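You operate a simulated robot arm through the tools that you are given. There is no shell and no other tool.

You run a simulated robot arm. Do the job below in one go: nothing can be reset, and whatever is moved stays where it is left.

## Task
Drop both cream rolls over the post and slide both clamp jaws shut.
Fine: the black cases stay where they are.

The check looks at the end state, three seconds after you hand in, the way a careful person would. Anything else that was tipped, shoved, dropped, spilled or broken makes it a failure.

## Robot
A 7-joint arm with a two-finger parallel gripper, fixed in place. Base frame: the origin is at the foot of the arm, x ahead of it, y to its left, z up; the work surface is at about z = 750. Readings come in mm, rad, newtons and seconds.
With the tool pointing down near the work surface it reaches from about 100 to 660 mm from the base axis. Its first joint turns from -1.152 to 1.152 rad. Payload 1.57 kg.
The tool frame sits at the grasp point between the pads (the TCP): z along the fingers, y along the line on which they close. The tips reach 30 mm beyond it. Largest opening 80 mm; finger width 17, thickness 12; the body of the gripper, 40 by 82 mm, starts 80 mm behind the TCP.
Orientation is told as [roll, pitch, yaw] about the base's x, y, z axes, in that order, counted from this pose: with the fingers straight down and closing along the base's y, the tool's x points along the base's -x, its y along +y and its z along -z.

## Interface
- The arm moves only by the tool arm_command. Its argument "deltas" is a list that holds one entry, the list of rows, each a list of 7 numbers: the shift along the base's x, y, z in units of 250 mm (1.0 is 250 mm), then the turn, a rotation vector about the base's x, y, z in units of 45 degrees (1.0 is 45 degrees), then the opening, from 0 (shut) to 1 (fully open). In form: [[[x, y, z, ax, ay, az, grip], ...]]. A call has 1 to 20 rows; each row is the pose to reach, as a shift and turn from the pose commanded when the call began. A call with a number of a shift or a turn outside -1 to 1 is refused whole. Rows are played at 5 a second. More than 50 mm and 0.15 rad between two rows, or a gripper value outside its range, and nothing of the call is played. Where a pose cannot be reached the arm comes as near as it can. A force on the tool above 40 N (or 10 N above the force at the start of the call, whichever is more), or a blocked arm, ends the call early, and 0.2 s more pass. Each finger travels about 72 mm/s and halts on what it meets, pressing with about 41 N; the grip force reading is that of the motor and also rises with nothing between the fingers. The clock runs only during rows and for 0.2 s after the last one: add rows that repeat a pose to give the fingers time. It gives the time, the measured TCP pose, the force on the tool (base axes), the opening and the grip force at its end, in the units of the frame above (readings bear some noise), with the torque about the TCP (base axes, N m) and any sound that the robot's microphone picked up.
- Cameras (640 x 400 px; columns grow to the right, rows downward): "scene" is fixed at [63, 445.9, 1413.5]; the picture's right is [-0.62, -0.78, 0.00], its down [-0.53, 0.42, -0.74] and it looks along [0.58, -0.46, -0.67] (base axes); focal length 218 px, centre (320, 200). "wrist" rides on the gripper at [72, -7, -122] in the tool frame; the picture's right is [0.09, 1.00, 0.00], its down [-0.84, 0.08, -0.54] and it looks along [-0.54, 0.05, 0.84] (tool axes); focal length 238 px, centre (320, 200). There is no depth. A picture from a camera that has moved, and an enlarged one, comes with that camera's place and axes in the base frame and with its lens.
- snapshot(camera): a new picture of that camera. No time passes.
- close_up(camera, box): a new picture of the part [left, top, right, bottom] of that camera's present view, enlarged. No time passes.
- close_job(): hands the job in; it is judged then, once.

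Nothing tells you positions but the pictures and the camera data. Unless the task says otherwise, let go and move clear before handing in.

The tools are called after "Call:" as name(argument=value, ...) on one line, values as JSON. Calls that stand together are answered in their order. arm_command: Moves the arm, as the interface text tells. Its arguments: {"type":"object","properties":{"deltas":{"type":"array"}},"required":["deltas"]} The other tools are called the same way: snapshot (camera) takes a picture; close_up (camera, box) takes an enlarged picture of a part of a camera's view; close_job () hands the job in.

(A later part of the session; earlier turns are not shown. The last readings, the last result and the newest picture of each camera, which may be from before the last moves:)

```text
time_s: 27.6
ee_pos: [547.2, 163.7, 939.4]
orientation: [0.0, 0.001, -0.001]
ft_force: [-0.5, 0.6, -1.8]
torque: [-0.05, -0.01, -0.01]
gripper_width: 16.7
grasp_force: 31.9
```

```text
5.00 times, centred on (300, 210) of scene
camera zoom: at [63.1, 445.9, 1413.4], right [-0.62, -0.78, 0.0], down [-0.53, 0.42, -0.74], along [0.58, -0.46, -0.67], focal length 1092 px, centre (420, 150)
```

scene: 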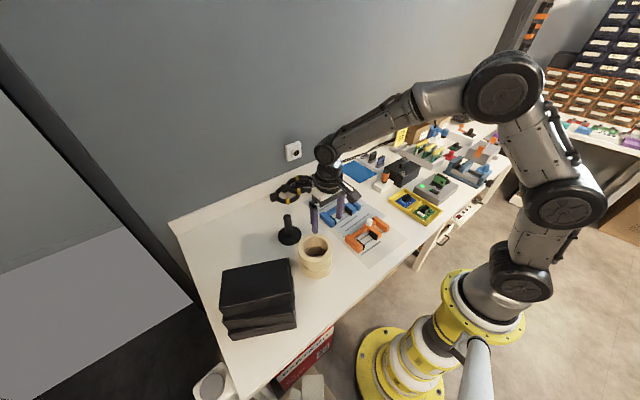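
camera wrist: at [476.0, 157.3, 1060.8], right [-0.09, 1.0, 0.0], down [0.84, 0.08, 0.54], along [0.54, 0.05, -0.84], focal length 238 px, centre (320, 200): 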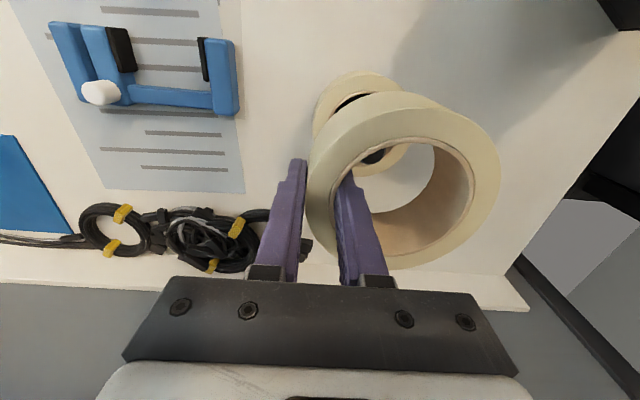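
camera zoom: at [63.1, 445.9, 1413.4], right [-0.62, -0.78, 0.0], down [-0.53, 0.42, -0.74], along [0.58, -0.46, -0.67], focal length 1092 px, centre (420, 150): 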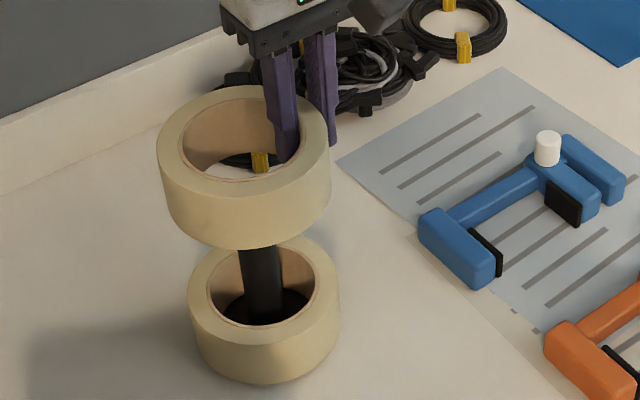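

The second roll is lined up over the post and the first roll. I'll lower it to about 6 mm above the expected contact height.

Call:
arm_command(deltas=[[[0, 0, -0.03, 0, 0, 0, 0], [0, 0, -0.08, 0, 0, 0, 0], [0, 0, -0.14, 0, 0, 0, 0], [0, 0, -0.2, 0, 0, 0, 0], [0, 0, -0.26, 0, 0, 0, 0], [0, 0, -0.31, 0, 0, 0, 0], [0, 0, -0.34, 0, 0, 0, 0], [0, 0, -0.35, 0, 0, 0, 0], [0, 0, -0.35, 0, 0, 0, 0]]])

Call:
snapshot(camera="wrist")

Call:
close_up(camera="scene", box=[260, 190, 330, 250])

```text
time_s: 29.6
ee_pos: [546.1, 165.2, 850.7]
orientation: [-0.002, 0.001, 0.001]
ft_force: [0.7, 0.5, -1.8]
torque: [-0.13, 0.02, 0.02]
gripper_width: 16.8
grasp_force: 31.6
```

```text
taken
camera wrist: at [475.3, 157.8, 973.2], right [-0.09, 1.0, 0.0], down [0.84, 0.08, 0.54], along [0.54, 0.05, -0.84], focal length 238 px, centre (320, 200)
```

wrist: 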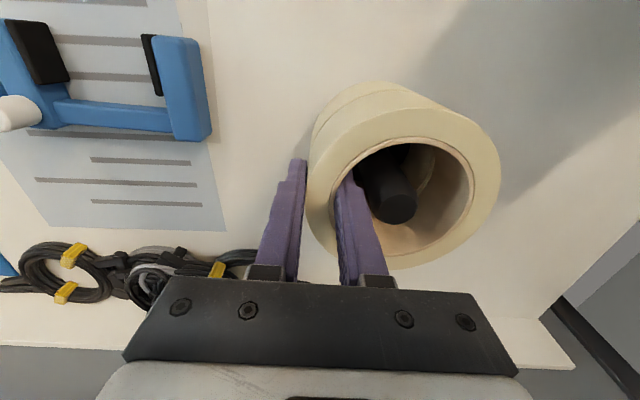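

```text
6.67 times, centred on (295, 220) of scene
camera zoom: at [63.1, 445.9, 1413.4], right [-0.62, -0.78, 0.0], down [-0.53, 0.42, -0.74], along [0.58, -0.46, -0.67], focal length 1456 px, centre (487, 67)
```

zoom: 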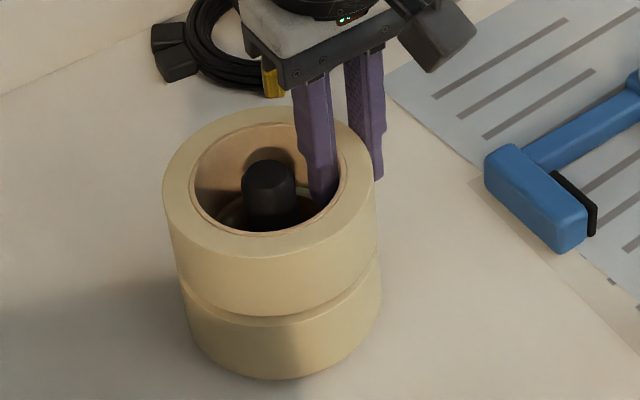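

The alignment is good, with only a small gap between the two rolls. I'll ease down in small steps to contact.

Call:
arm_command(deltas=[[[0, 0, -0.006, 0, 0, 0, 0], [0, 0, -0.012, 0, 0, 0, 0], [0, 0, -0.016, 0, 0, 0, 0], [0, 0, -0.016, 0, 0, 0, 0]]])

Call:
close_up(camera="scene", box=[270, 210, 320, 250])

```text
time_s: 30.6
ee_pos: [545.4, 162.2, 847.4]
orientation: [0.0, 0.0, 0.0]
ft_force: [-0.5, 0.3, -2.4]
torque: [-0.13, -0.01, -0.05]
gripper_width: 16.8
grasp_force: 32.4
```

```text
10.00 times, centred on (295, 230) of scene
camera zoom: at [63.1, 445.9, 1413.4], right [-0.62, -0.78, 0.0], down [-0.53, 0.42, -0.74], along [0.58, -0.46, -0.67], focal length 2184 px, centre (570, -100)
```

zoom: 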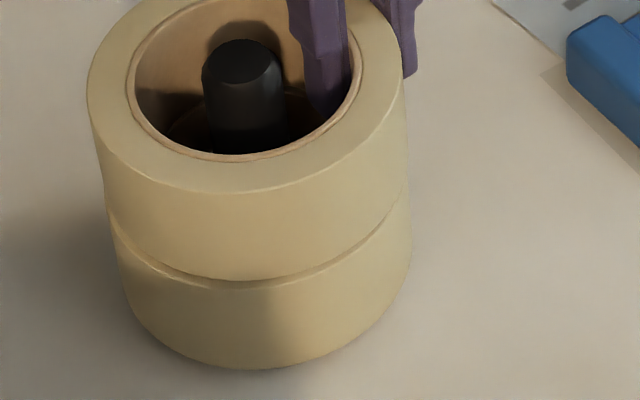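

Call:
arm_command(deltas=[[[0, 0, -0.004, 0, 0, 0, 0], [0, 0, -0.008, 0, 0, 0, 0], [0, 0, -0.008, 0, 0, 0, 0]]])

```text
time_s: 31.4
ee_pos: [547.0, 162.5, 847.0]
orientation: [0.002, -0.001, 0.0]
ft_force: [-0.5, 0.4, -1.6]
torque: [-0.07, 0.0, -0.01]
gripper_width: 16.8
grasp_force: 32.2
```

There is still no contact force, and the gap is now about 1–2 mm. I'll go down a little further.

Call:
arm_command(deltas=[[[0, 0, -0.004, 0, 0, 0, 0], [0, 0, -0.006, 0, 0, 0, 0], [0, 0, -0.006, 0, 0, 0, 0]]])

Call:
close_up(camera="scene", box=[270, 210, 320, 250])

```text
time_s: 32.2
ee_pos: [546.5, 163.1, 844.8]
orientation: [0.0, -0.002, 0.0]
ft_force: [-0.8, -0.8, 3.3]
torque: [0.05, 0.37, 0.09]
gripper_width: 17.0
grasp_force: 32.1
```

```text
10.00 times, centred on (295, 230) of scene
camera zoom: at [63.0, 445.8, 1413.5], right [-0.62, -0.78, 0.0], down [-0.52, 0.42, -0.74], along [0.58, -0.46, -0.67], focal length 2184 px, centre (570, -100)
```

zoom: 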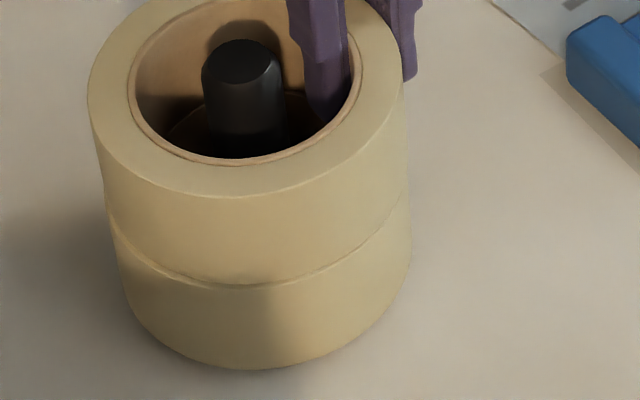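

The second roll now rests on the first, as shown by a contact force of about 5 N. I'll open slightly and then lift straight up.

Call:
arm_command(deltas=[[[0, 0, 0, 0, 0, 0, 0.26], [0, 0, 0, 0, 0, 0, 0.32], [0, 0, 0, 0, 0, 0, 0.36], [0, 0, 0, 0, 0, 0, 0.36]]])

Call:
close_up(camera="scene", box=[270, 200, 330, 250])

Call:
snapshot(camera="wrist")

```text
time_s: 33.2
ee_pos: [546.0, 162.7, 843.4]
orientation: [0.001, 0.001, -0.001]
ft_force: [-0.4, 0.1, 0.0]
torque: [-0.01, -0.03, 0.01]
gripper_width: 28.5
grasp_force: 0.0
```

```text
8.00 times, centred on (300, 225) of scene
camera zoom: at [63.0, 445.9, 1413.5], right [-0.62, -0.78, 0.0], down [-0.53, 0.42, -0.74], along [0.58, -0.46, -0.67], focal length 1748 px, centre (480, 0)
```

zoom: 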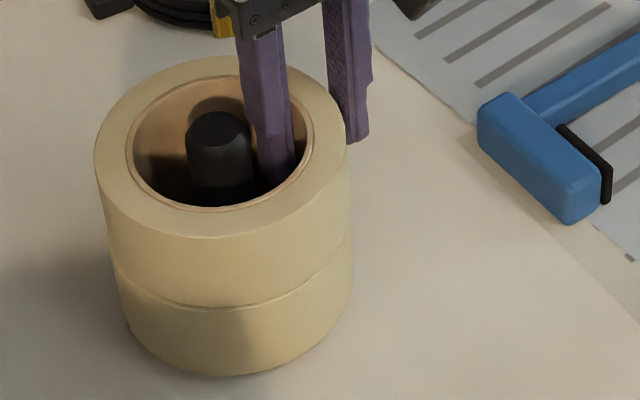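

```text
taken
camera wrist: at [475.4, 156.9, 966.1], right [-0.09, 1.0, 0.0], down [0.84, 0.08, 0.54], along [0.54, 0.05, -0.84], focal length 238 px, centre (320, 200)
```

wrist: 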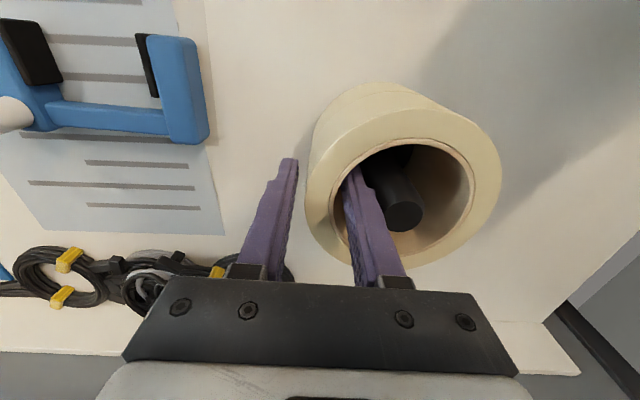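

The roll is released and seated. I'll lift straight out.

Call:
arm_command(deltas=[[[0, 0, 0.03, 0, 0, 0, 0.36], [0, 0, 0.08, 0, 0, 0, 0.36], [0, 0, 0.15, 0, 0, 0, 0.36], [0, 0, 0.23, 0, 0, 0, 0.36], [0, 0, 0.32, 0, 0, 0, 0.36], [0, 0, 0.4, 0, 0, 0, 0.36], [0, 0, 0.44, 0, 0, 0, 0.36], [0, 0, 0.44, 0, 0, 0, 0.36]]])

Call:
snapshot(camera="wrist")

Call:
close_up(camera="scene", box=[260, 180, 400, 270])

```text
time_s: 35.0
ee_pos: [544.7, 164.3, 955.0]
orientation: [-0.001, -0.001, -0.001]
ft_force: [-0.6, -0.2, 0.2]
torque: [-0.01, 0.02, 0.0]
gripper_width: 28.9
grasp_force: 0.0
```

```text
taken
camera wrist: at [473.9, 158.5, 1076.7], right [-0.09, 1.0, 0.0], down [0.84, 0.08, 0.54], along [0.54, 0.05, -0.84], focal length 238 px, centre (320, 200)
```

wrist: 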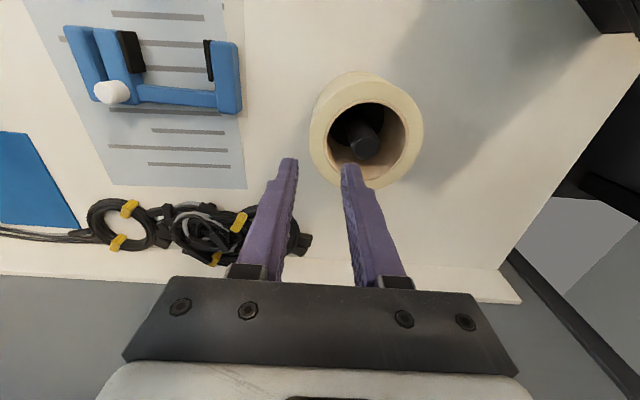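

```text
4.44 times, centred on (330, 225) of scene
camera zoom: at [63.0, 445.9, 1413.5], right [-0.62, -0.78, 0.0], down [-0.53, 0.42, -0.74], along [0.58, -0.46, -0.67], focal length 971 px, centre (276, 89)
```

zoom: 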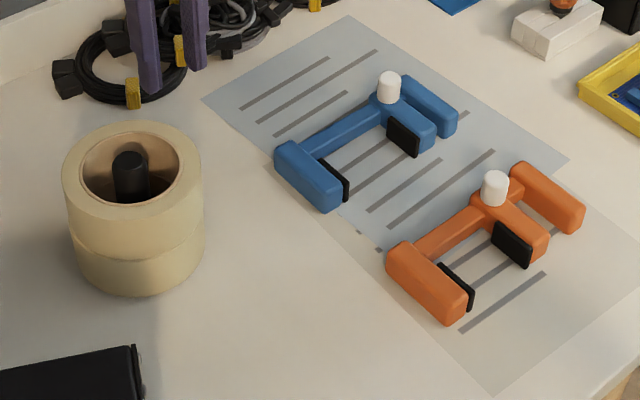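

Both rolls are on the post and level. Next are the clamps, so I'll move above the blue clamp's white knob at roughly (535, -64).

Call:
arm_command(deltas=[[[-0.005, -0.08, 0, 0, 0, 0, 0.5], [-0.01, -0.2, 0, 0, 0, 0, 0.6], [-0.015, -0.34, 0, 0, 0, 0, 0.6], [-0.02, -0.48, 0, 0, 0, 0, 0.6], [-0.025, -0.62, 0, 0, 0, 0, 0.6], [-0.03, -0.76, -0.03, 0, 0, 0, 0.6], [-0.035, -0.86, -0.06, 0, 0, 0, 0.6], [-0.04, -0.912, -0.1, 0, 0, 0, 0.6], [-0.04, -0.912, -0.1, 0, 0, 0, 0.6]]])

Call:
snapshot(camera="wrist")

Call:
close_up(camera="scene", box=[290, 180, 400, 260])

```text
time_s: 37.0
ee_pos: [535.4, -63.3, 929.6]
orientation: [0.0, 0.001, 0.0]
ft_force: [0.3, 0.1, 0.1]
torque: [0.04, 0.02, -0.01]
gripper_width: 48.1
grasp_force: 0.1
```

```text
taken
camera wrist: at [464.7, -69.9, 1051.6], right [-0.09, 1.0, 0.0], down [0.84, 0.08, 0.54], along [0.54, 0.05, -0.84], focal length 238 px, centre (320, 200)
```

wrist: 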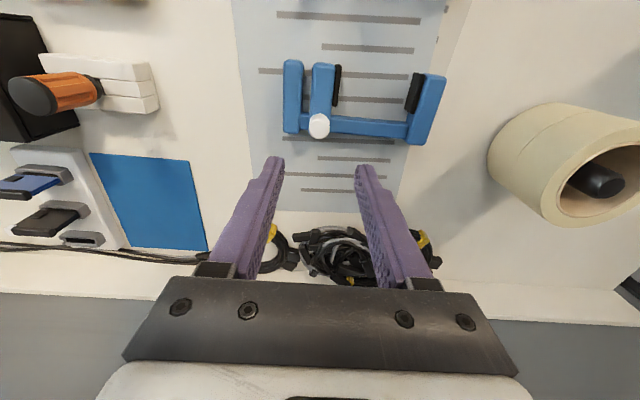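

```text
5.00 times, centred on (345, 220) of scene
camera zoom: at [63.1, 445.9, 1413.5], right [-0.62, -0.78, 0.0], down [-0.52, 0.42, -0.74], along [0.58, -0.46, -0.67], focal length 1092 px, centre (195, 100)
```

zoom: 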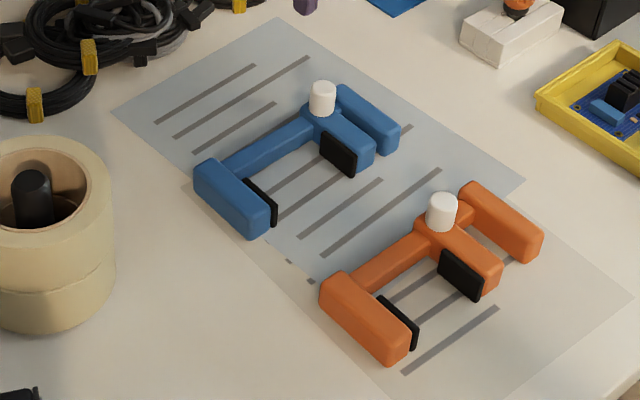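

Call:
close_up(camera="wrist", box=[270, 40, 460, 160])

Call:
close_up(camera="scene", box=[325, 190, 375, 225])

```text
3.33 times, centred on (365, 100) of wrist
camera zoom: at [464.7, -69.9, 1051.6], right [-0.09, 1.0, 0.0], down [0.84, 0.08, 0.54], along [0.54, 0.05, -0.84], focal length 794 px, centre (170, 533)
```

zoom: 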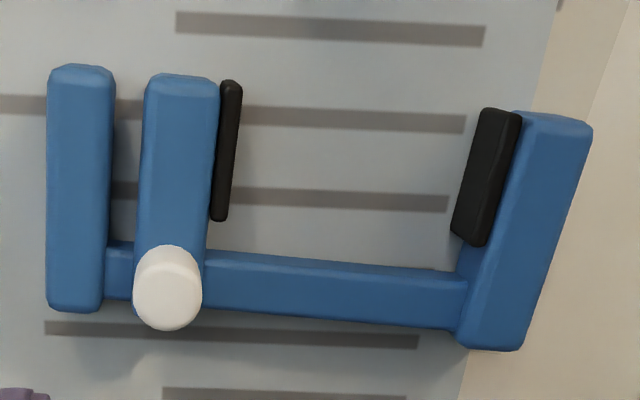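

```text
11.43 times, centred on (350, 208) of scene
camera zoom: at [63.1, 445.9, 1413.5], right [-0.62, -0.78, 0.0], down [-0.52, 0.42, -0.74], along [0.58, -0.46, -0.67], focal length 2496 px, centre (-23, 114)
```

zoom: 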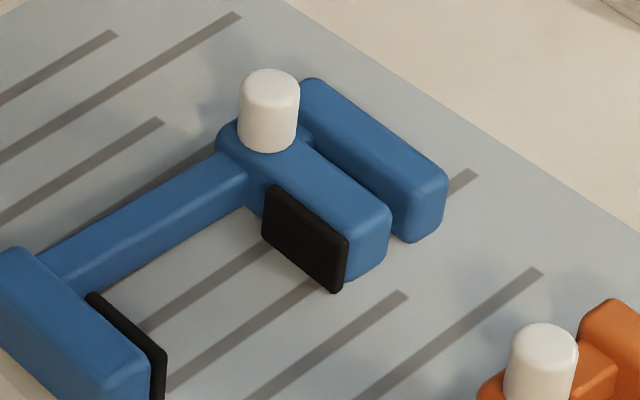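

The blue knob's centre is at about (536, -64), with its top near z=805 and a diameter of about 21 mm. The jaw has to travel about 80 mm in +y. I'll lower to just above the knob and check the alignment.

Call:
arm_command(deltas=[[[0, 0, -0.08, 0, 0, 0, 0.6], [0, 0, -0.16, 0, 0, 0, 0.6], [0, 0, -0.24, 0, 0, 0, 0.6], [0, 0, -0.32, 0, 0, 0, 0.6], [0, 0, -0.32, 0, 0, 0, 0.6]]])

Call:
snapshot(camera="wrist")

Call:
close_up(camera="scene", box=[305, 170, 375, 230])

```text
time_s: 38.2
ee_pos: [535.5, -62.9, 850.9]
orientation: [-0.001, 0.0, 0.0]
ft_force: [0.1, -0.2, 0.4]
torque: [0.0, -0.01, -0.01]
gripper_width: 47.8
grasp_force: 0.0
```

```text
taken
camera wrist: at [464.9, -69.7, 971.2], right [-0.09, 1.0, 0.0], down [0.84, 0.08, 0.54], along [0.54, 0.05, -0.84], focal length 238 px, centre (320, 200)
```

wrist: 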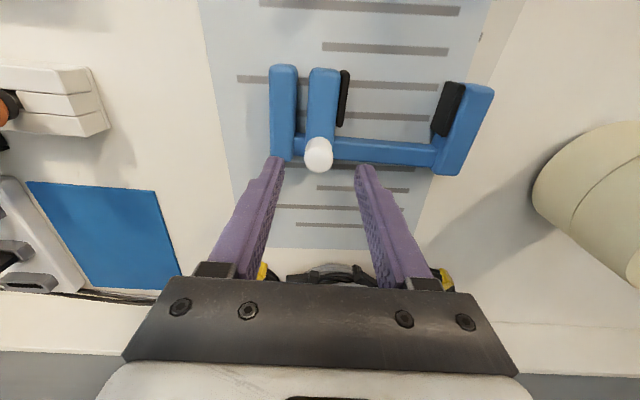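

```text
6.67 times, centred on (340, 200) of scene
camera zoom: at [63.0, 445.9, 1413.5], right [-0.62, -0.78, 0.0], down [-0.53, 0.42, -0.74], along [0.58, -0.46, -0.67], focal length 1456 px, centre (187, 200)
```

zoom: 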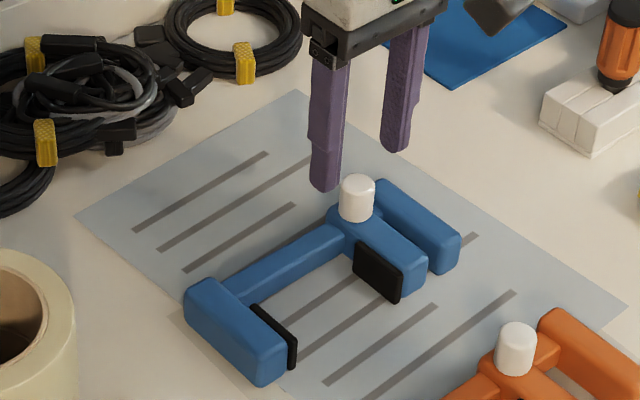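

The knob sits midway between the fingers. I'll lower so the tips are about 9 mm above the jaw top and close on the knob.

Call:
arm_command(deltas=[[[0, 0, -0.04, 0, 0, 0, 0.6], [0, 0, -0.08, 0, 0, 0, 0.6], [0, 0, -0.12, 0, 0, 0, 0.6], [0, 0, -0.12, 0, 0, 0, 0.45], [0, 0, -0.12, 0, 0, 0, 0.3], [0, 0, -0.12, 0, 0, 0, 0.2], [0, 0, -0.12, 0, 0, 0, 0.1], [0, 0, -0.12, 0, 0, 0, 0.1]]])

Call:
snapshot(camera="wrist")

Call:
close_up(camera="scene", box=[305, 170, 375, 230])

```text
time_s: 40.0
ee_pos: [536.3, -63.8, 820.4]
orientation: [0.001, 0.002, 0.001]
ft_force: [0.6, 0.4, -0.7]
torque: [-0.02, -0.04, -0.03]
gripper_width: 20.8
grasp_force: 33.8
```

```text
taken
camera wrist: at [465.4, -69.9, 941.6], right [-0.09, 1.0, 0.0], down [0.84, 0.08, 0.54], along [0.54, 0.05, -0.84], focal length 238 px, centre (320, 200)
```

wrist: 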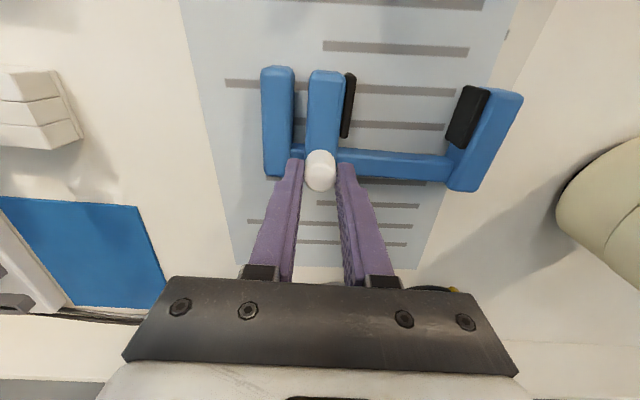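

```text
6.67 times, centred on (340, 200) of scene
camera zoom: at [63.0, 445.9, 1413.5], right [-0.62, -0.78, 0.0], down [-0.53, 0.42, -0.74], along [0.58, -0.46, -0.67], focal length 1456 px, centre (187, 200)
```

zoom: 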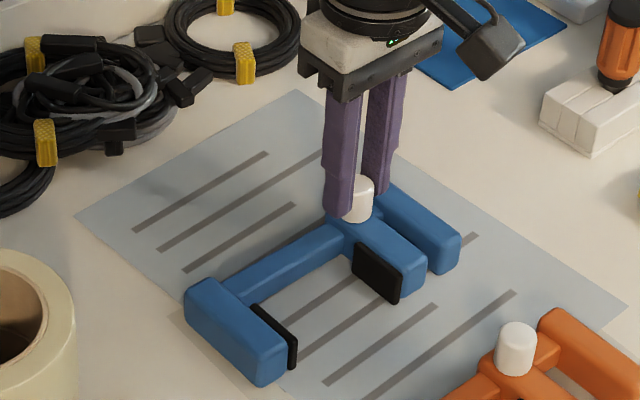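

The knob is held at 20.8 mm. I'll slide it 10 mm toward +y as a trial and check that only the jaw moves.

Call:
arm_command(deltas=[[[0, 0.008, 0, 0, 0, 0, 0.1], [0, 0.016, 0, 0, 0, 0, 0.1], [0, 0.024, 0, 0, 0, 0, 0.1], [0, 0.032, 0, 0, 0, 0, 0.1], [0, 0.04, 0, 0, 0, 0, 0.1], [0, 0.04, 0, 0, 0, 0, 0.1]]])

Call:
snapshot(camera="wrist")

Call:
close_up(camera="scene", box=[305, 170, 375, 230])

```text
time_s: 41.4
ee_pos: [536.1, -53.2, 819.9]
orientation: [0.0, 0.0, -0.001]
ft_force: [-1.6, -0.1, 1.6]
torque: [0.24, 0.25, -0.02]
gripper_width: 20.6
grasp_force: 34.0
```

```text
taken
camera wrist: at [465.6, -60.0, 941.6], right [-0.09, 1.0, 0.0], down [0.84, 0.08, 0.54], along [0.54, 0.05, -0.84], focal length 238 px, centre (320, 200)
```

wrist: 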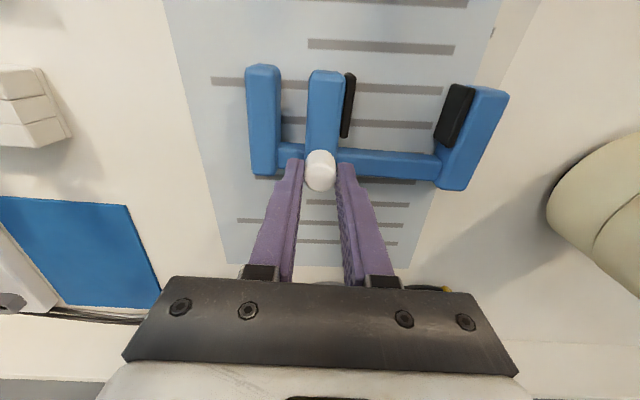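

```text
6.67 times, centred on (340, 200) of scene
camera zoom: at [63.0, 445.9, 1413.5], right [-0.62, -0.78, 0.0], down [-0.52, 0.42, -0.74], along [0.58, -0.46, -0.67], focal length 1456 px, centre (187, 200)
```

zoom: 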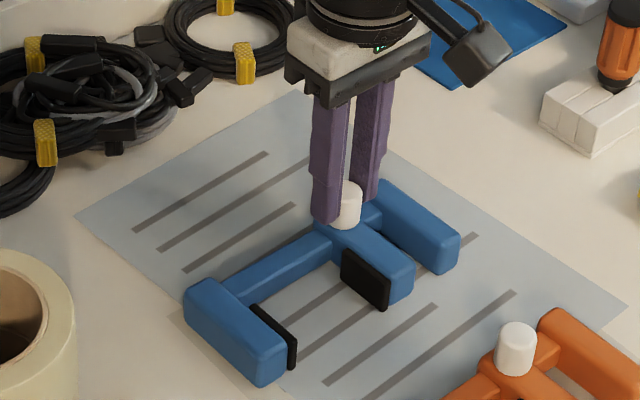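

Only the jaw slid and the clamp body stayed in place. I'll slide it another 58 mm and check the remaining gap.

Call:
arm_command(deltas=[[[0, 0.012, 0, 0, 0, 0, 0.1], [0, 0.03, 0, 0, 0, 0, 0.1], [0, 0.05, 0, 0, 0, 0, 0.1], [0, 0.07, 0, 0, 0, 0, 0.1], [0, 0.09, 0, 0, 0, 0, 0.1], [0, 0.11, 0, 0, 0, 0, 0.1], [0, 0.13, 0, 0, 0, 0, 0.1], [0, 0.15, 0, 0, 0, 0, 0.1], [0, 0.17, 0, 0, 0, 0, 0.1], [0, 0.19, 0, 0, 0, 0, 0.1], [0, 0.21, 0, 0, 0, 0, 0.1], [0, 0.225, 0, 0, 0, 0, 0.1], [0, 0.232, 0, 0, 0, 0, 0.1], [0, 0.232, 0, 0, 0, 0, 0.1]]])

Call:
snapshot(camera="wrist")

Call:
close_up(camera="scene", box=[305, 170, 375, 230])

```text
time_s: 44.4
ee_pos: [536.9, 4.5, 819.8]
orientation: [0.001, 0.001, 0.0]
ft_force: [0.5, -1.1, 2.1]
torque: [0.15, -0.2, -0.01]
gripper_width: 21.0
grasp_force: 34.1
```

```text
taken
camera wrist: at [465.1, -2.1, 941.6], right [-0.09, 1.0, 0.0], down [0.84, 0.08, 0.54], along [0.54, 0.05, -0.84], focal length 238 px, centre (320, 200)
```

wrist: 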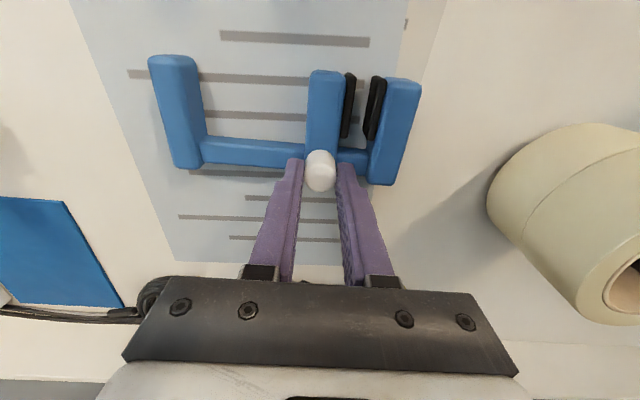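

```text
6.67 times, centred on (340, 200) of scene
camera zoom: at [63.0, 445.9, 1413.5], right [-0.62, -0.78, 0.0], down [-0.52, 0.42, -0.74], along [0.58, -0.46, -0.67], focal length 1456 px, centre (187, 200)
```

zoom: 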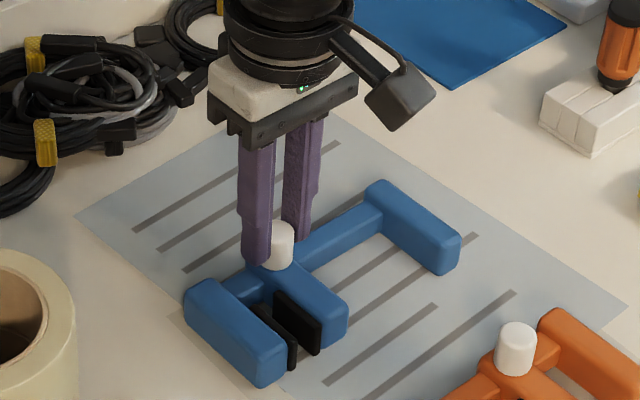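

A gap of about 12–15 mm is left. I'll continue 10 mm in small steps.

Call:
arm_command(deltas=[[[0, 0.008, 0, 0, 0, 0, 0.1], [0, 0.016, 0, 0, 0, 0, 0.1], [0, 0.024, 0, 0, 0, 0, 0.1], [0, 0.032, 0, 0, 0, 0, 0.1], [0, 0.04, 0, 0, 0, 0, 0.1], [0, 0.04, 0, 0, 0, 0, 0.1]]])

Call:
close_up(camera="wrist", box=[270, 50, 430, 200])

Call:
close_up(camera="scene", box=[310, 195, 350, 230])

```text
time_s: 45.8
ee_pos: [536.0, 14.4, 819.9]
orientation: [0.001, -0.001, -0.002]
ft_force: [-5.9, 1.5, 8.4]
torque: [-0.21, 0.17, -0.11]
gripper_width: 20.9
grasp_force: 34.5
```

```text
2.67 times, centred on (350, 125) of wrist
camera zoom: at [465.2, 7.8, 941.5], right [-0.09, 1.0, 0.0], down [0.84, 0.08, 0.54], along [0.54, 0.05, -0.84], focal length 636 px, centre (240, 400)
```

zoom: 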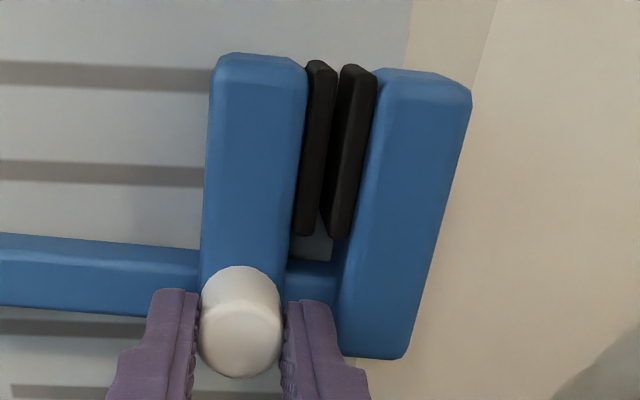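

```text
11.43 times, centred on (330, 212) of scene
camera zoom: at [62.8, 445.9, 1413.5], right [-0.62, -0.78, 0.0], down [-0.52, 0.42, -0.74], along [0.58, -0.46, -0.67], focal length 2496 px, centre (206, 57)
```

zoom: 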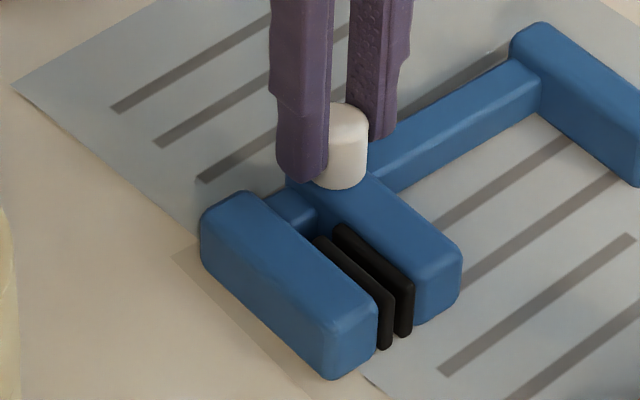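

The pads are about 5 mm apart. The small sideways force suggests the rail runs slightly toward -x, so I'll correct x by 1 mm and finish with 1 mm steps.

Call:
arm_command(deltas=[[[-0.004, 0.004, 0.002, 0, 0, 0, 0.1], [-0.004, 0.008, 0.002, 0, 0, 0, 0.1], [-0.004, 0.012, 0.002, 0, 0, 0, 0.1], [-0.004, 0.016, 0.002, 0, 0, 0, 0.1], [-0.004, 0.016, 0.002, 0, 0, 0, 0.1]]])

Call:
close_up(camera="wrist", box=[270, 50, 430, 200])

Call:
close_up(camera="scene", box=[310, 195, 350, 230])

```text
time_s: 47.0
ee_pos: [535.3, 19.1, 819.9]
orientation: [-0.001, -0.002, 0.0]
ft_force: [0.0, -1.1, -1.0]
torque: [0.05, -0.05, -0.02]
gripper_width: 20.8
grasp_force: 33.6
```

```text
2.67 times, centred on (350, 125) of wrist
camera zoom: at [464.2, 11.6, 941.6], right [-0.09, 1.0, 0.0], down [0.84, 0.08, 0.54], along [0.54, 0.05, -0.84], focal length 636 px, centre (240, 400)
```

zoom: 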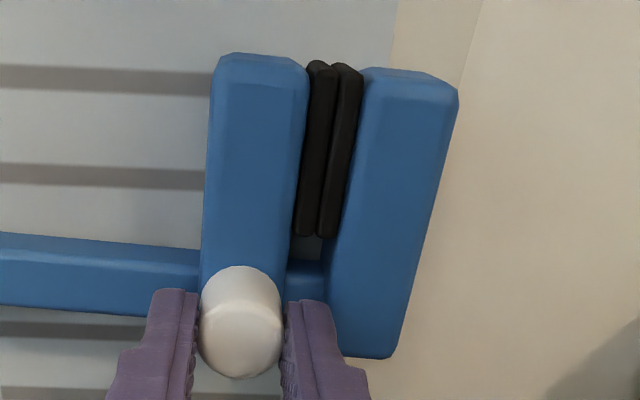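

```text
11.43 times, centred on (330, 212) of scene
camera zoom: at [63.0, 445.9, 1413.5], right [-0.62, -0.78, 0.0], down [-0.53, 0.42, -0.74], along [0.58, -0.46, -0.67], focal length 2496 px, centre (206, 57)
```

zoom: 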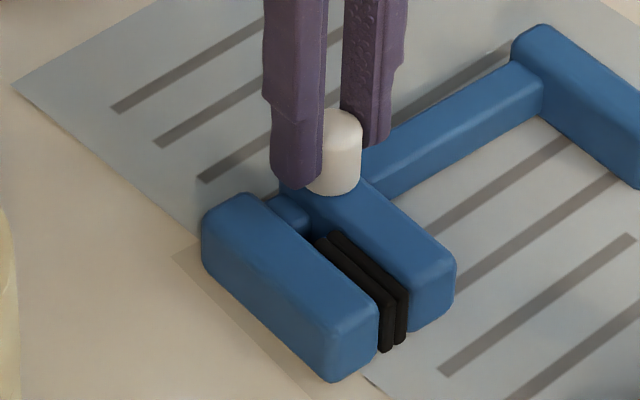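

The side forces are gone and the pads are 1–2 mm apart. I'll go on until the force shows they have met.

Call:
arm_command(deltas=[[[0, 0.004, 0, 0, 0, 0, 0.1], [0, 0.008, 0, 0, 0, 0, 0.1], [0, 0.012, 0, 0, 0, 0, 0.1], [0, 0.012, 0, 0, 0, 0, 0.1]]])

Call:
close_up(camera="wrist", box=[270, 50, 430, 200])

Call:
close_up(camera="scene", box=[310, 195, 350, 230])

```text
time_s: 48.0
ee_pos: [533.7, 20.5, 819.8]
orientation: [-0.001, 0.001, 0.0]
ft_force: [1.5, -1.6, 1.5]
torque: [-0.17, -0.12, -0.05]
gripper_width: 20.7
grasp_force: 33.5
```

```text
2.67 times, centred on (350, 125) of wrist
camera zoom: at [463.3, 14.4, 941.5], right [-0.09, 1.0, 0.0], down [0.84, 0.08, 0.54], along [0.54, 0.05, -0.84], focal length 636 px, centre (240, 400)
```

zoom: 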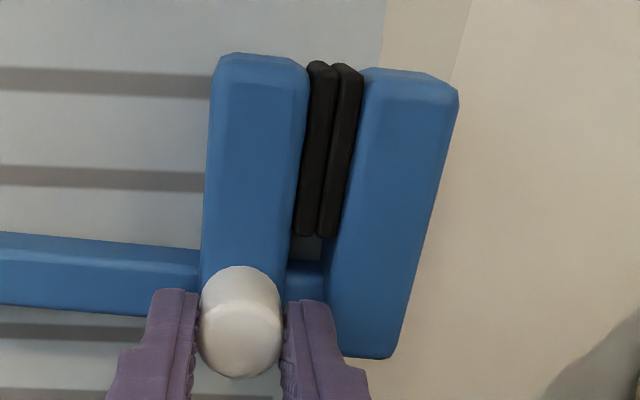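

```text
11.43 times, centred on (330, 212) of scene
camera zoom: at [63.0, 445.9, 1413.5], right [-0.62, -0.78, 0.0], down [-0.52, 0.42, -0.74], along [0.58, -0.46, -0.67], focal length 2496 px, centre (206, 57)
```

zoom: 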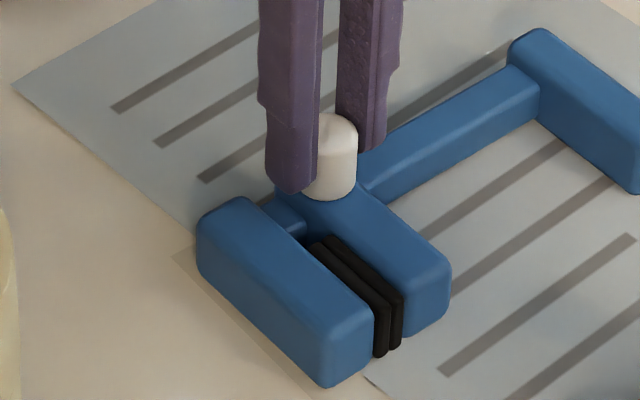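

The pads are now touching, but in the last step the clamp body seems to have shifted slightly in the scene view. I'll compare it with the same close-up box I used at the start.

Call:
close_up(camera="scene", box=[315, 190, 365, 230])

Call:
close_up(camera="scene", box=[305, 170, 375, 230])

```text
10.00 times, centred on (340, 210) of scene
camera zoom: at [63.0, 445.9, 1413.5], right [-0.62, -0.78, 0.0], down [-0.52, 0.42, -0.74], along [0.58, -0.46, -0.67], focal length 2184 px, centre (120, 100)
```

zoom: 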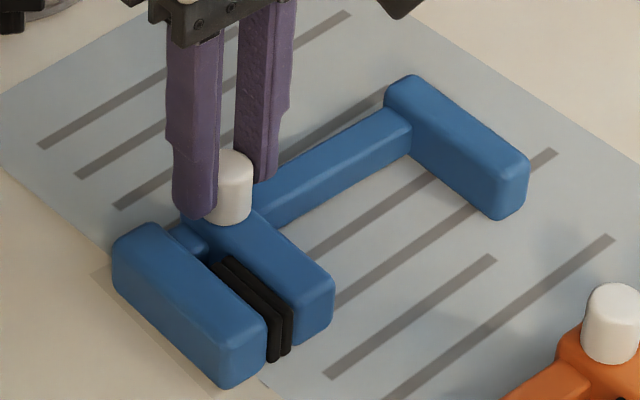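

```text
6.67 times, centred on (340, 200) of scene
camera zoom: at [63.0, 445.9, 1413.5], right [-0.62, -0.78, 0.0], down [-0.52, 0.42, -0.74], along [0.58, -0.46, -0.67], focal length 1456 px, centre (187, 200)
```

zoom: 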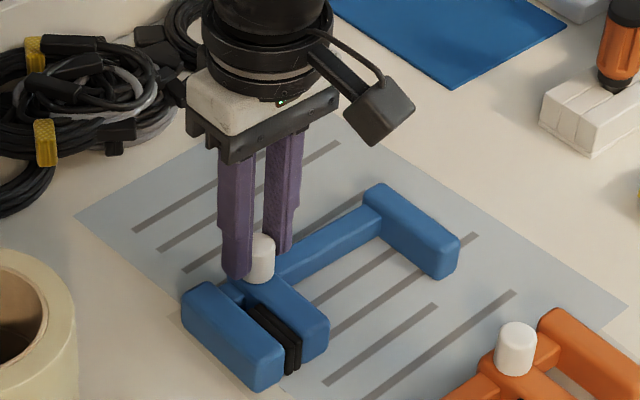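

The pads are in contact and the clamp body moved only about 3 mm, so the blue jaw is shut. I'll open the fingers just slightly to let go of the knob without disturbing it, then lift straight up.

Call:
arm_command(deltas=[[[0, 0, 0, 0, 0, 0, 0.29], [0, 0, 0, 0, 0, 0, 0.32], [0, 0, 0, 0, 0, 0, 0.32], [0, 0, 0.02, 0, 0, 0, 0.32], [0, 0, 0.06, 0, 0, 0, 0.32], [0, 0, 0.14, 0, 0, 0, 0.32], [0, 0, 0.24, 0, 0, 0, 0.32], [0, 0, 0.36, 0, 0, 0, 0.45], [0, 0, 0.44, 0, 0, 0, 0.6], [0, 0, 0.44, 0, 0, 0, 0.6]]])

Call:
snapshot(camera="wrist")

Call:
close_up(camera="scene", box=[315, 190, 365, 230])

```text
time_s: 50.2
ee_pos: [535.2, 23.1, 931.6]
orientation: [-0.001, 0.001, 0.0]
ft_force: [0.4, -1.6, -0.5]
torque: [-0.01, -0.01, 0.04]
gripper_width: 48.3
grasp_force: 0.1
```

```text
taken
camera wrist: at [463.8, 17.0, 1052.7], right [-0.09, 1.0, 0.0], down [0.84, 0.08, 0.54], along [0.54, 0.05, -0.84], focal length 238 px, centre (320, 200)
```

wrist: 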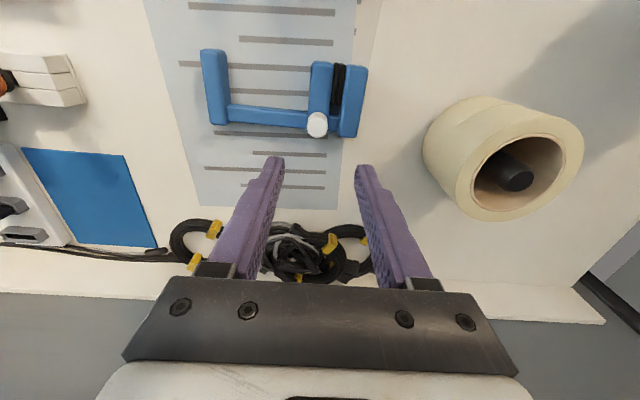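

```text
10.00 times, centred on (340, 210) of scene
camera zoom: at [63.0, 445.9, 1413.5], right [-0.62, -0.78, 0.0], down [-0.53, 0.42, -0.74], along [0.58, -0.46, -0.67], focal length 2184 px, centre (120, 100)
```

zoom: 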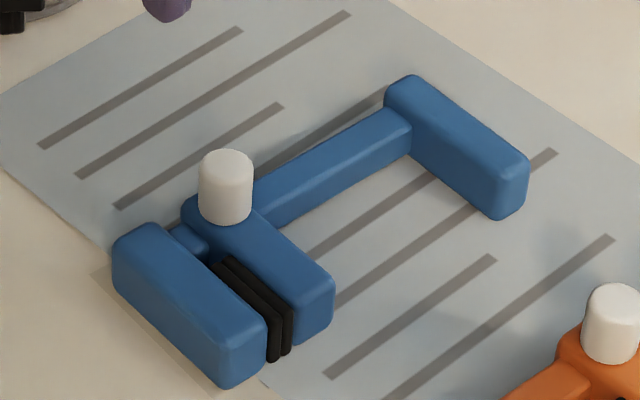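

The blue clamp is shut. Next I'll move above the orange clamp's knob near (386, -47).

Call:
arm_command(deltas=[[[-0.08, -0.04, 0, 0, 0, 0, 0.6], [-0.2, -0.095, 0, 0, 0, 0, 0.6], [-0.34, -0.16, 0, 0, 0, 0, 0.6], [-0.48, -0.225, 0, 0, 0, 0, 0.6], [-0.57, -0.268, 0, 0, 0, 0, 0.6], [-0.6, -0.28, 0, 0, 0, 0, 0.6], [-0.6, -0.28, 0, 0, 0, 0, 0.6]]])

Call:
snapshot(camera="wrist")

Call:
close_up(camera="wrist", box=[260, 20, 440, 160])

Call:
close_up(camera="scene", box=[340, 212, 396, 257])

```text
time_s: 51.8
ee_pos: [385.1, -49.1, 930.1]
orientation: [0.0, 0.001, 0.0]
ft_force: [0.3, -0.1, -0.1]
torque: [-0.01, 0.01, 0.0]
gripper_width: 47.7
grasp_force: 0.1
```

```text
taken
camera wrist: at [313.4, -56.2, 1051.9], right [-0.09, 1.0, 0.0], down [0.84, 0.08, 0.54], along [0.54, 0.05, -0.84], focal length 238 px, centre (320, 200)
```

wrist: 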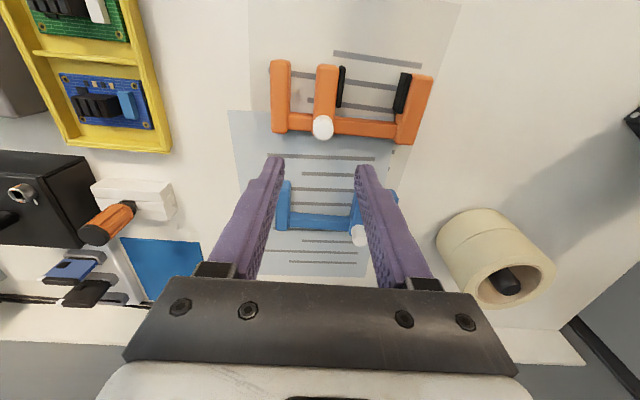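

```text
2.86 times, centred on (350, 90) of wrist
camera zoom: at [313.4, -56.2, 1051.9], right [-0.09, 1.0, 0.0], down [0.84, 0.08, 0.54], along [0.54, 0.05, -0.84], focal length 681 px, centre (234, 514)
```

zoom: 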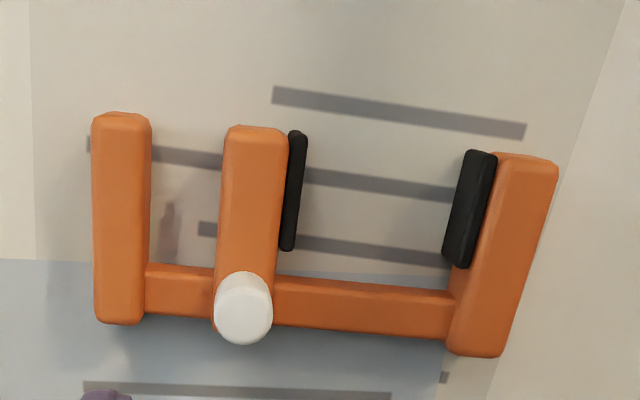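

```text
8.89 times, centred on (368, 234) of scene
camera zoom: at [63.0, 445.9, 1413.5], right [-0.62, -0.78, 0.0], down [-0.53, 0.42, -0.74], along [0.58, -0.46, -0.67], focal length 1942 px, centre (-107, -107)
```

zoom: 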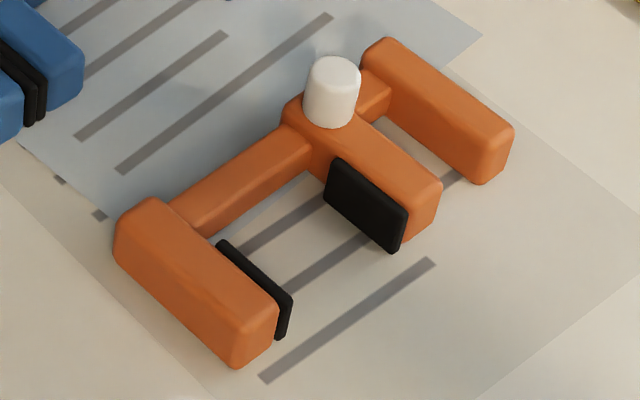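

The orange knob's centre is at about (386.4, -46.5), and its jaw has to travel about 65 mm in +y. I'll correct by 2.5 mm in y and lower to just above the knob.

Call:
arm_command(deltas=[[[0.002, 0.01, -0.08, 0, 0, 0, 0.6], [0.002, 0.01, -0.16, 0, 0, 0, 0.6], [0.002, 0.01, -0.24, 0, 0, 0, 0.6], [0.002, 0.01, -0.32, 0, 0, 0, 0.6], [0.002, 0.01, -0.32, 0, 0, 0, 0.6]]])

Call:
snapshot(camera="wrist")

Call:
close_up(camera="scene", box=[335, 195, 405, 255])

```text
time_s: 53.0
ee_pos: [386.5, -46.4, 848.8]
orientation: [-0.001, -0.001, 0.001]
ft_force: [0.2, 0.2, 0.3]
torque: [-0.01, 0.0, -0.03]
gripper_width: 47.9
grasp_force: 0.0
```

```text
taken
camera wrist: at [314.6, -53.1, 971.2], right [-0.09, 1.0, 0.0], down [0.84, 0.08, 0.54], along [0.54, 0.05, -0.84], focal length 238 px, centre (320, 200)
```

wrist: 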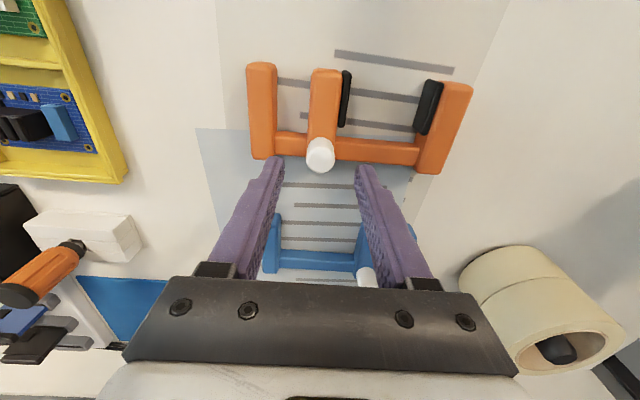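

```text
6.67 times, centred on (370, 225) of scene
camera zoom: at [63.0, 445.9, 1413.5], right [-0.62, -0.78, 0.0], down [-0.53, 0.42, -0.74], along [0.58, -0.46, -0.67], focal length 1456 px, centre (-13, 33)
```

zoom: 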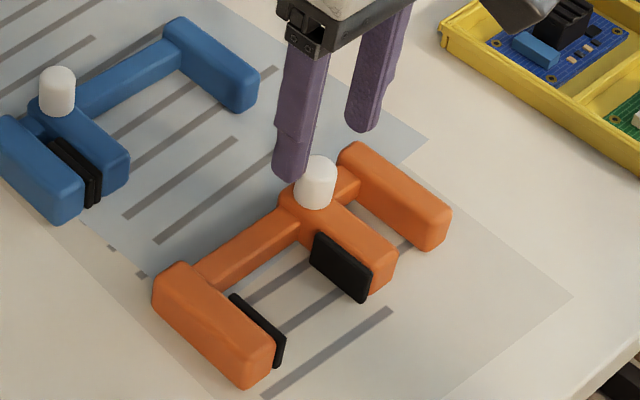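

The knob is centred between the fingers. I'll lower and close on it as I did with the blue one.

Call:
arm_command(deltas=[[[0, 0, -0.04, 0, 0, 0, 0.6], [0, 0, -0.08, 0, 0, 0, 0.6], [0, 0, -0.118, 0, 0, 0, 0.6], [0, 0, -0.118, 0, 0, 0, 0.45], [0, 0, -0.118, 0, 0, 0, 0.3], [0, 0, -0.118, 0, 0, 0, 0.2], [0, 0, -0.118, 0, 0, 0, 0.1], [0, 0, -0.118, 0, 0, 0, 0.1]]])

Call:
snapshot(camera="wrist")

Call:
close_up(camera="scene", box=[335, 195, 405, 255])

```text
time_s: 54.8
ee_pos: [385.7, -47.4, 820.5]
orientation: [0.0, -0.001, 0.0]
ft_force: [-0.2, 0.3, -0.4]
torque: [0.14, -0.08, -0.04]
gripper_width: 20.5
grasp_force: 34.5
```

```text
taken
camera wrist: at [314.6, -53.2, 941.9], right [-0.09, 1.0, 0.0], down [0.84, 0.08, 0.54], along [0.54, 0.05, -0.84], focal length 238 px, centre (320, 200)
```

wrist: 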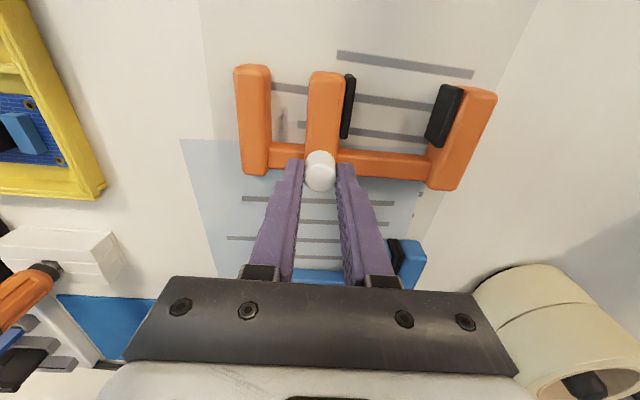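

```text
6.67 times, centred on (370, 225) of scene
camera zoom: at [63.1, 445.9, 1413.5], right [-0.62, -0.78, 0.0], down [-0.53, 0.42, -0.74], along [0.58, -0.46, -0.67], focal length 1456 px, centre (-13, 33)
```

zoom: 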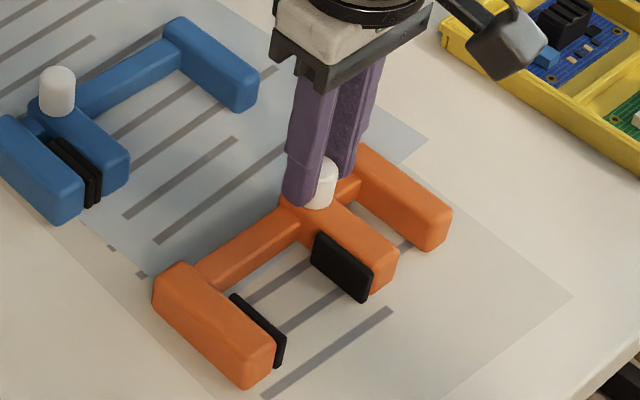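

The knob is gripped at 20.5 mm. I'll slide it 50 mm toward +y with a slight drift toward -x, then check the gap and the body.

Call:
arm_command(deltas=[[[0, 0.01, 0, 0, 0, 0, 0.1], [0, 0.024, 0, 0, 0, 0, 0.1], [0, 0.04, 0, 0, 0, 0, 0.1], [-0.001, 0.056, 0, 0, 0, 0, 0.1], [-0.001, 0.072, 0, 0, 0, 0, 0.1], [-0.001, 0.088, 0, 0, 0, 0, 0.1], [-0.001, 0.104, 0, 0, 0, 0, 0.1], [-0.002, 0.12, 0, 0, 0, 0, 0.1], [-0.002, 0.136, 0, 0, 0, 0, 0.1], [-0.002, 0.152, 0, 0, 0, 0, 0.1], [-0.002, 0.168, 0, 0, 0, 0, 0.1], [-0.003, 0.184, 0, 0, 0, 0, 0.1], [-0.003, 0.2, 0, 0, 0, 0, 0.1], [-0.003, 0.2, 0, 0, 0, 0, 0.1]]])

Call:
close_up(camera="wrist", box=[270, 50, 430, 200])

Call:
close_up(camera="scene", box=[340, 212, 396, 257])

```text
time_s: 57.8
ee_pos: [384.0, 2.7, 819.8]
orientation: [0.002, 0.0, -0.001]
ft_force: [-1.8, -1.0, 2.7]
torque: [0.19, 0.2, 0.0]
gripper_width: 20.5
grasp_force: 34.5
```

```text
2.67 times, centred on (350, 125) of wrist
camera zoom: at [313.8, -3.4, 942.2], right [-0.09, 1.0, 0.0], down [0.84, 0.08, 0.54], along [0.54, 0.05, -0.84], focal length 636 px, centre (240, 400)
```

zoom: 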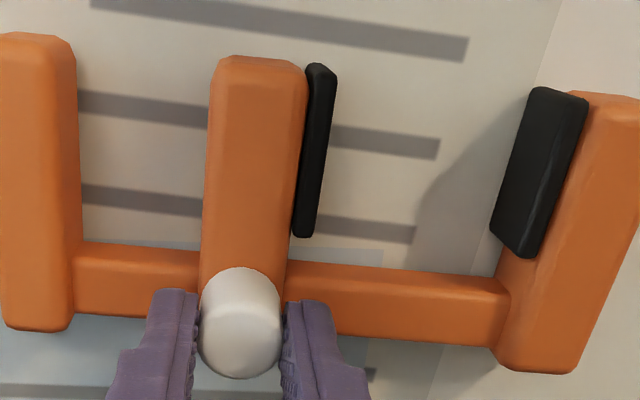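

```text
8.89 times, centred on (368, 234) of scene
camera zoom: at [63.0, 445.9, 1413.5], right [-0.62, -0.78, 0.0], down [-0.52, 0.42, -0.74], along [0.58, -0.46, -0.67], focal length 1942 px, centre (-107, -107)
```

zoom: 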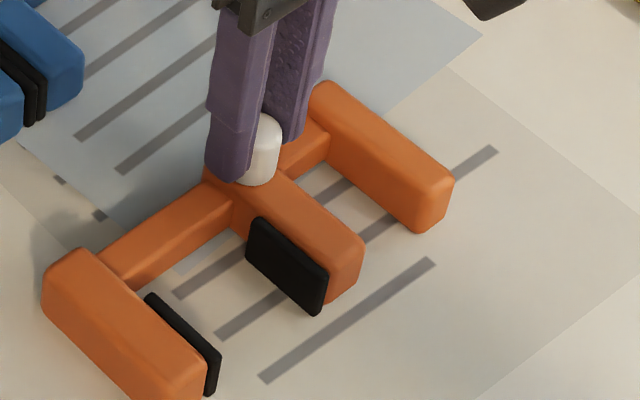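

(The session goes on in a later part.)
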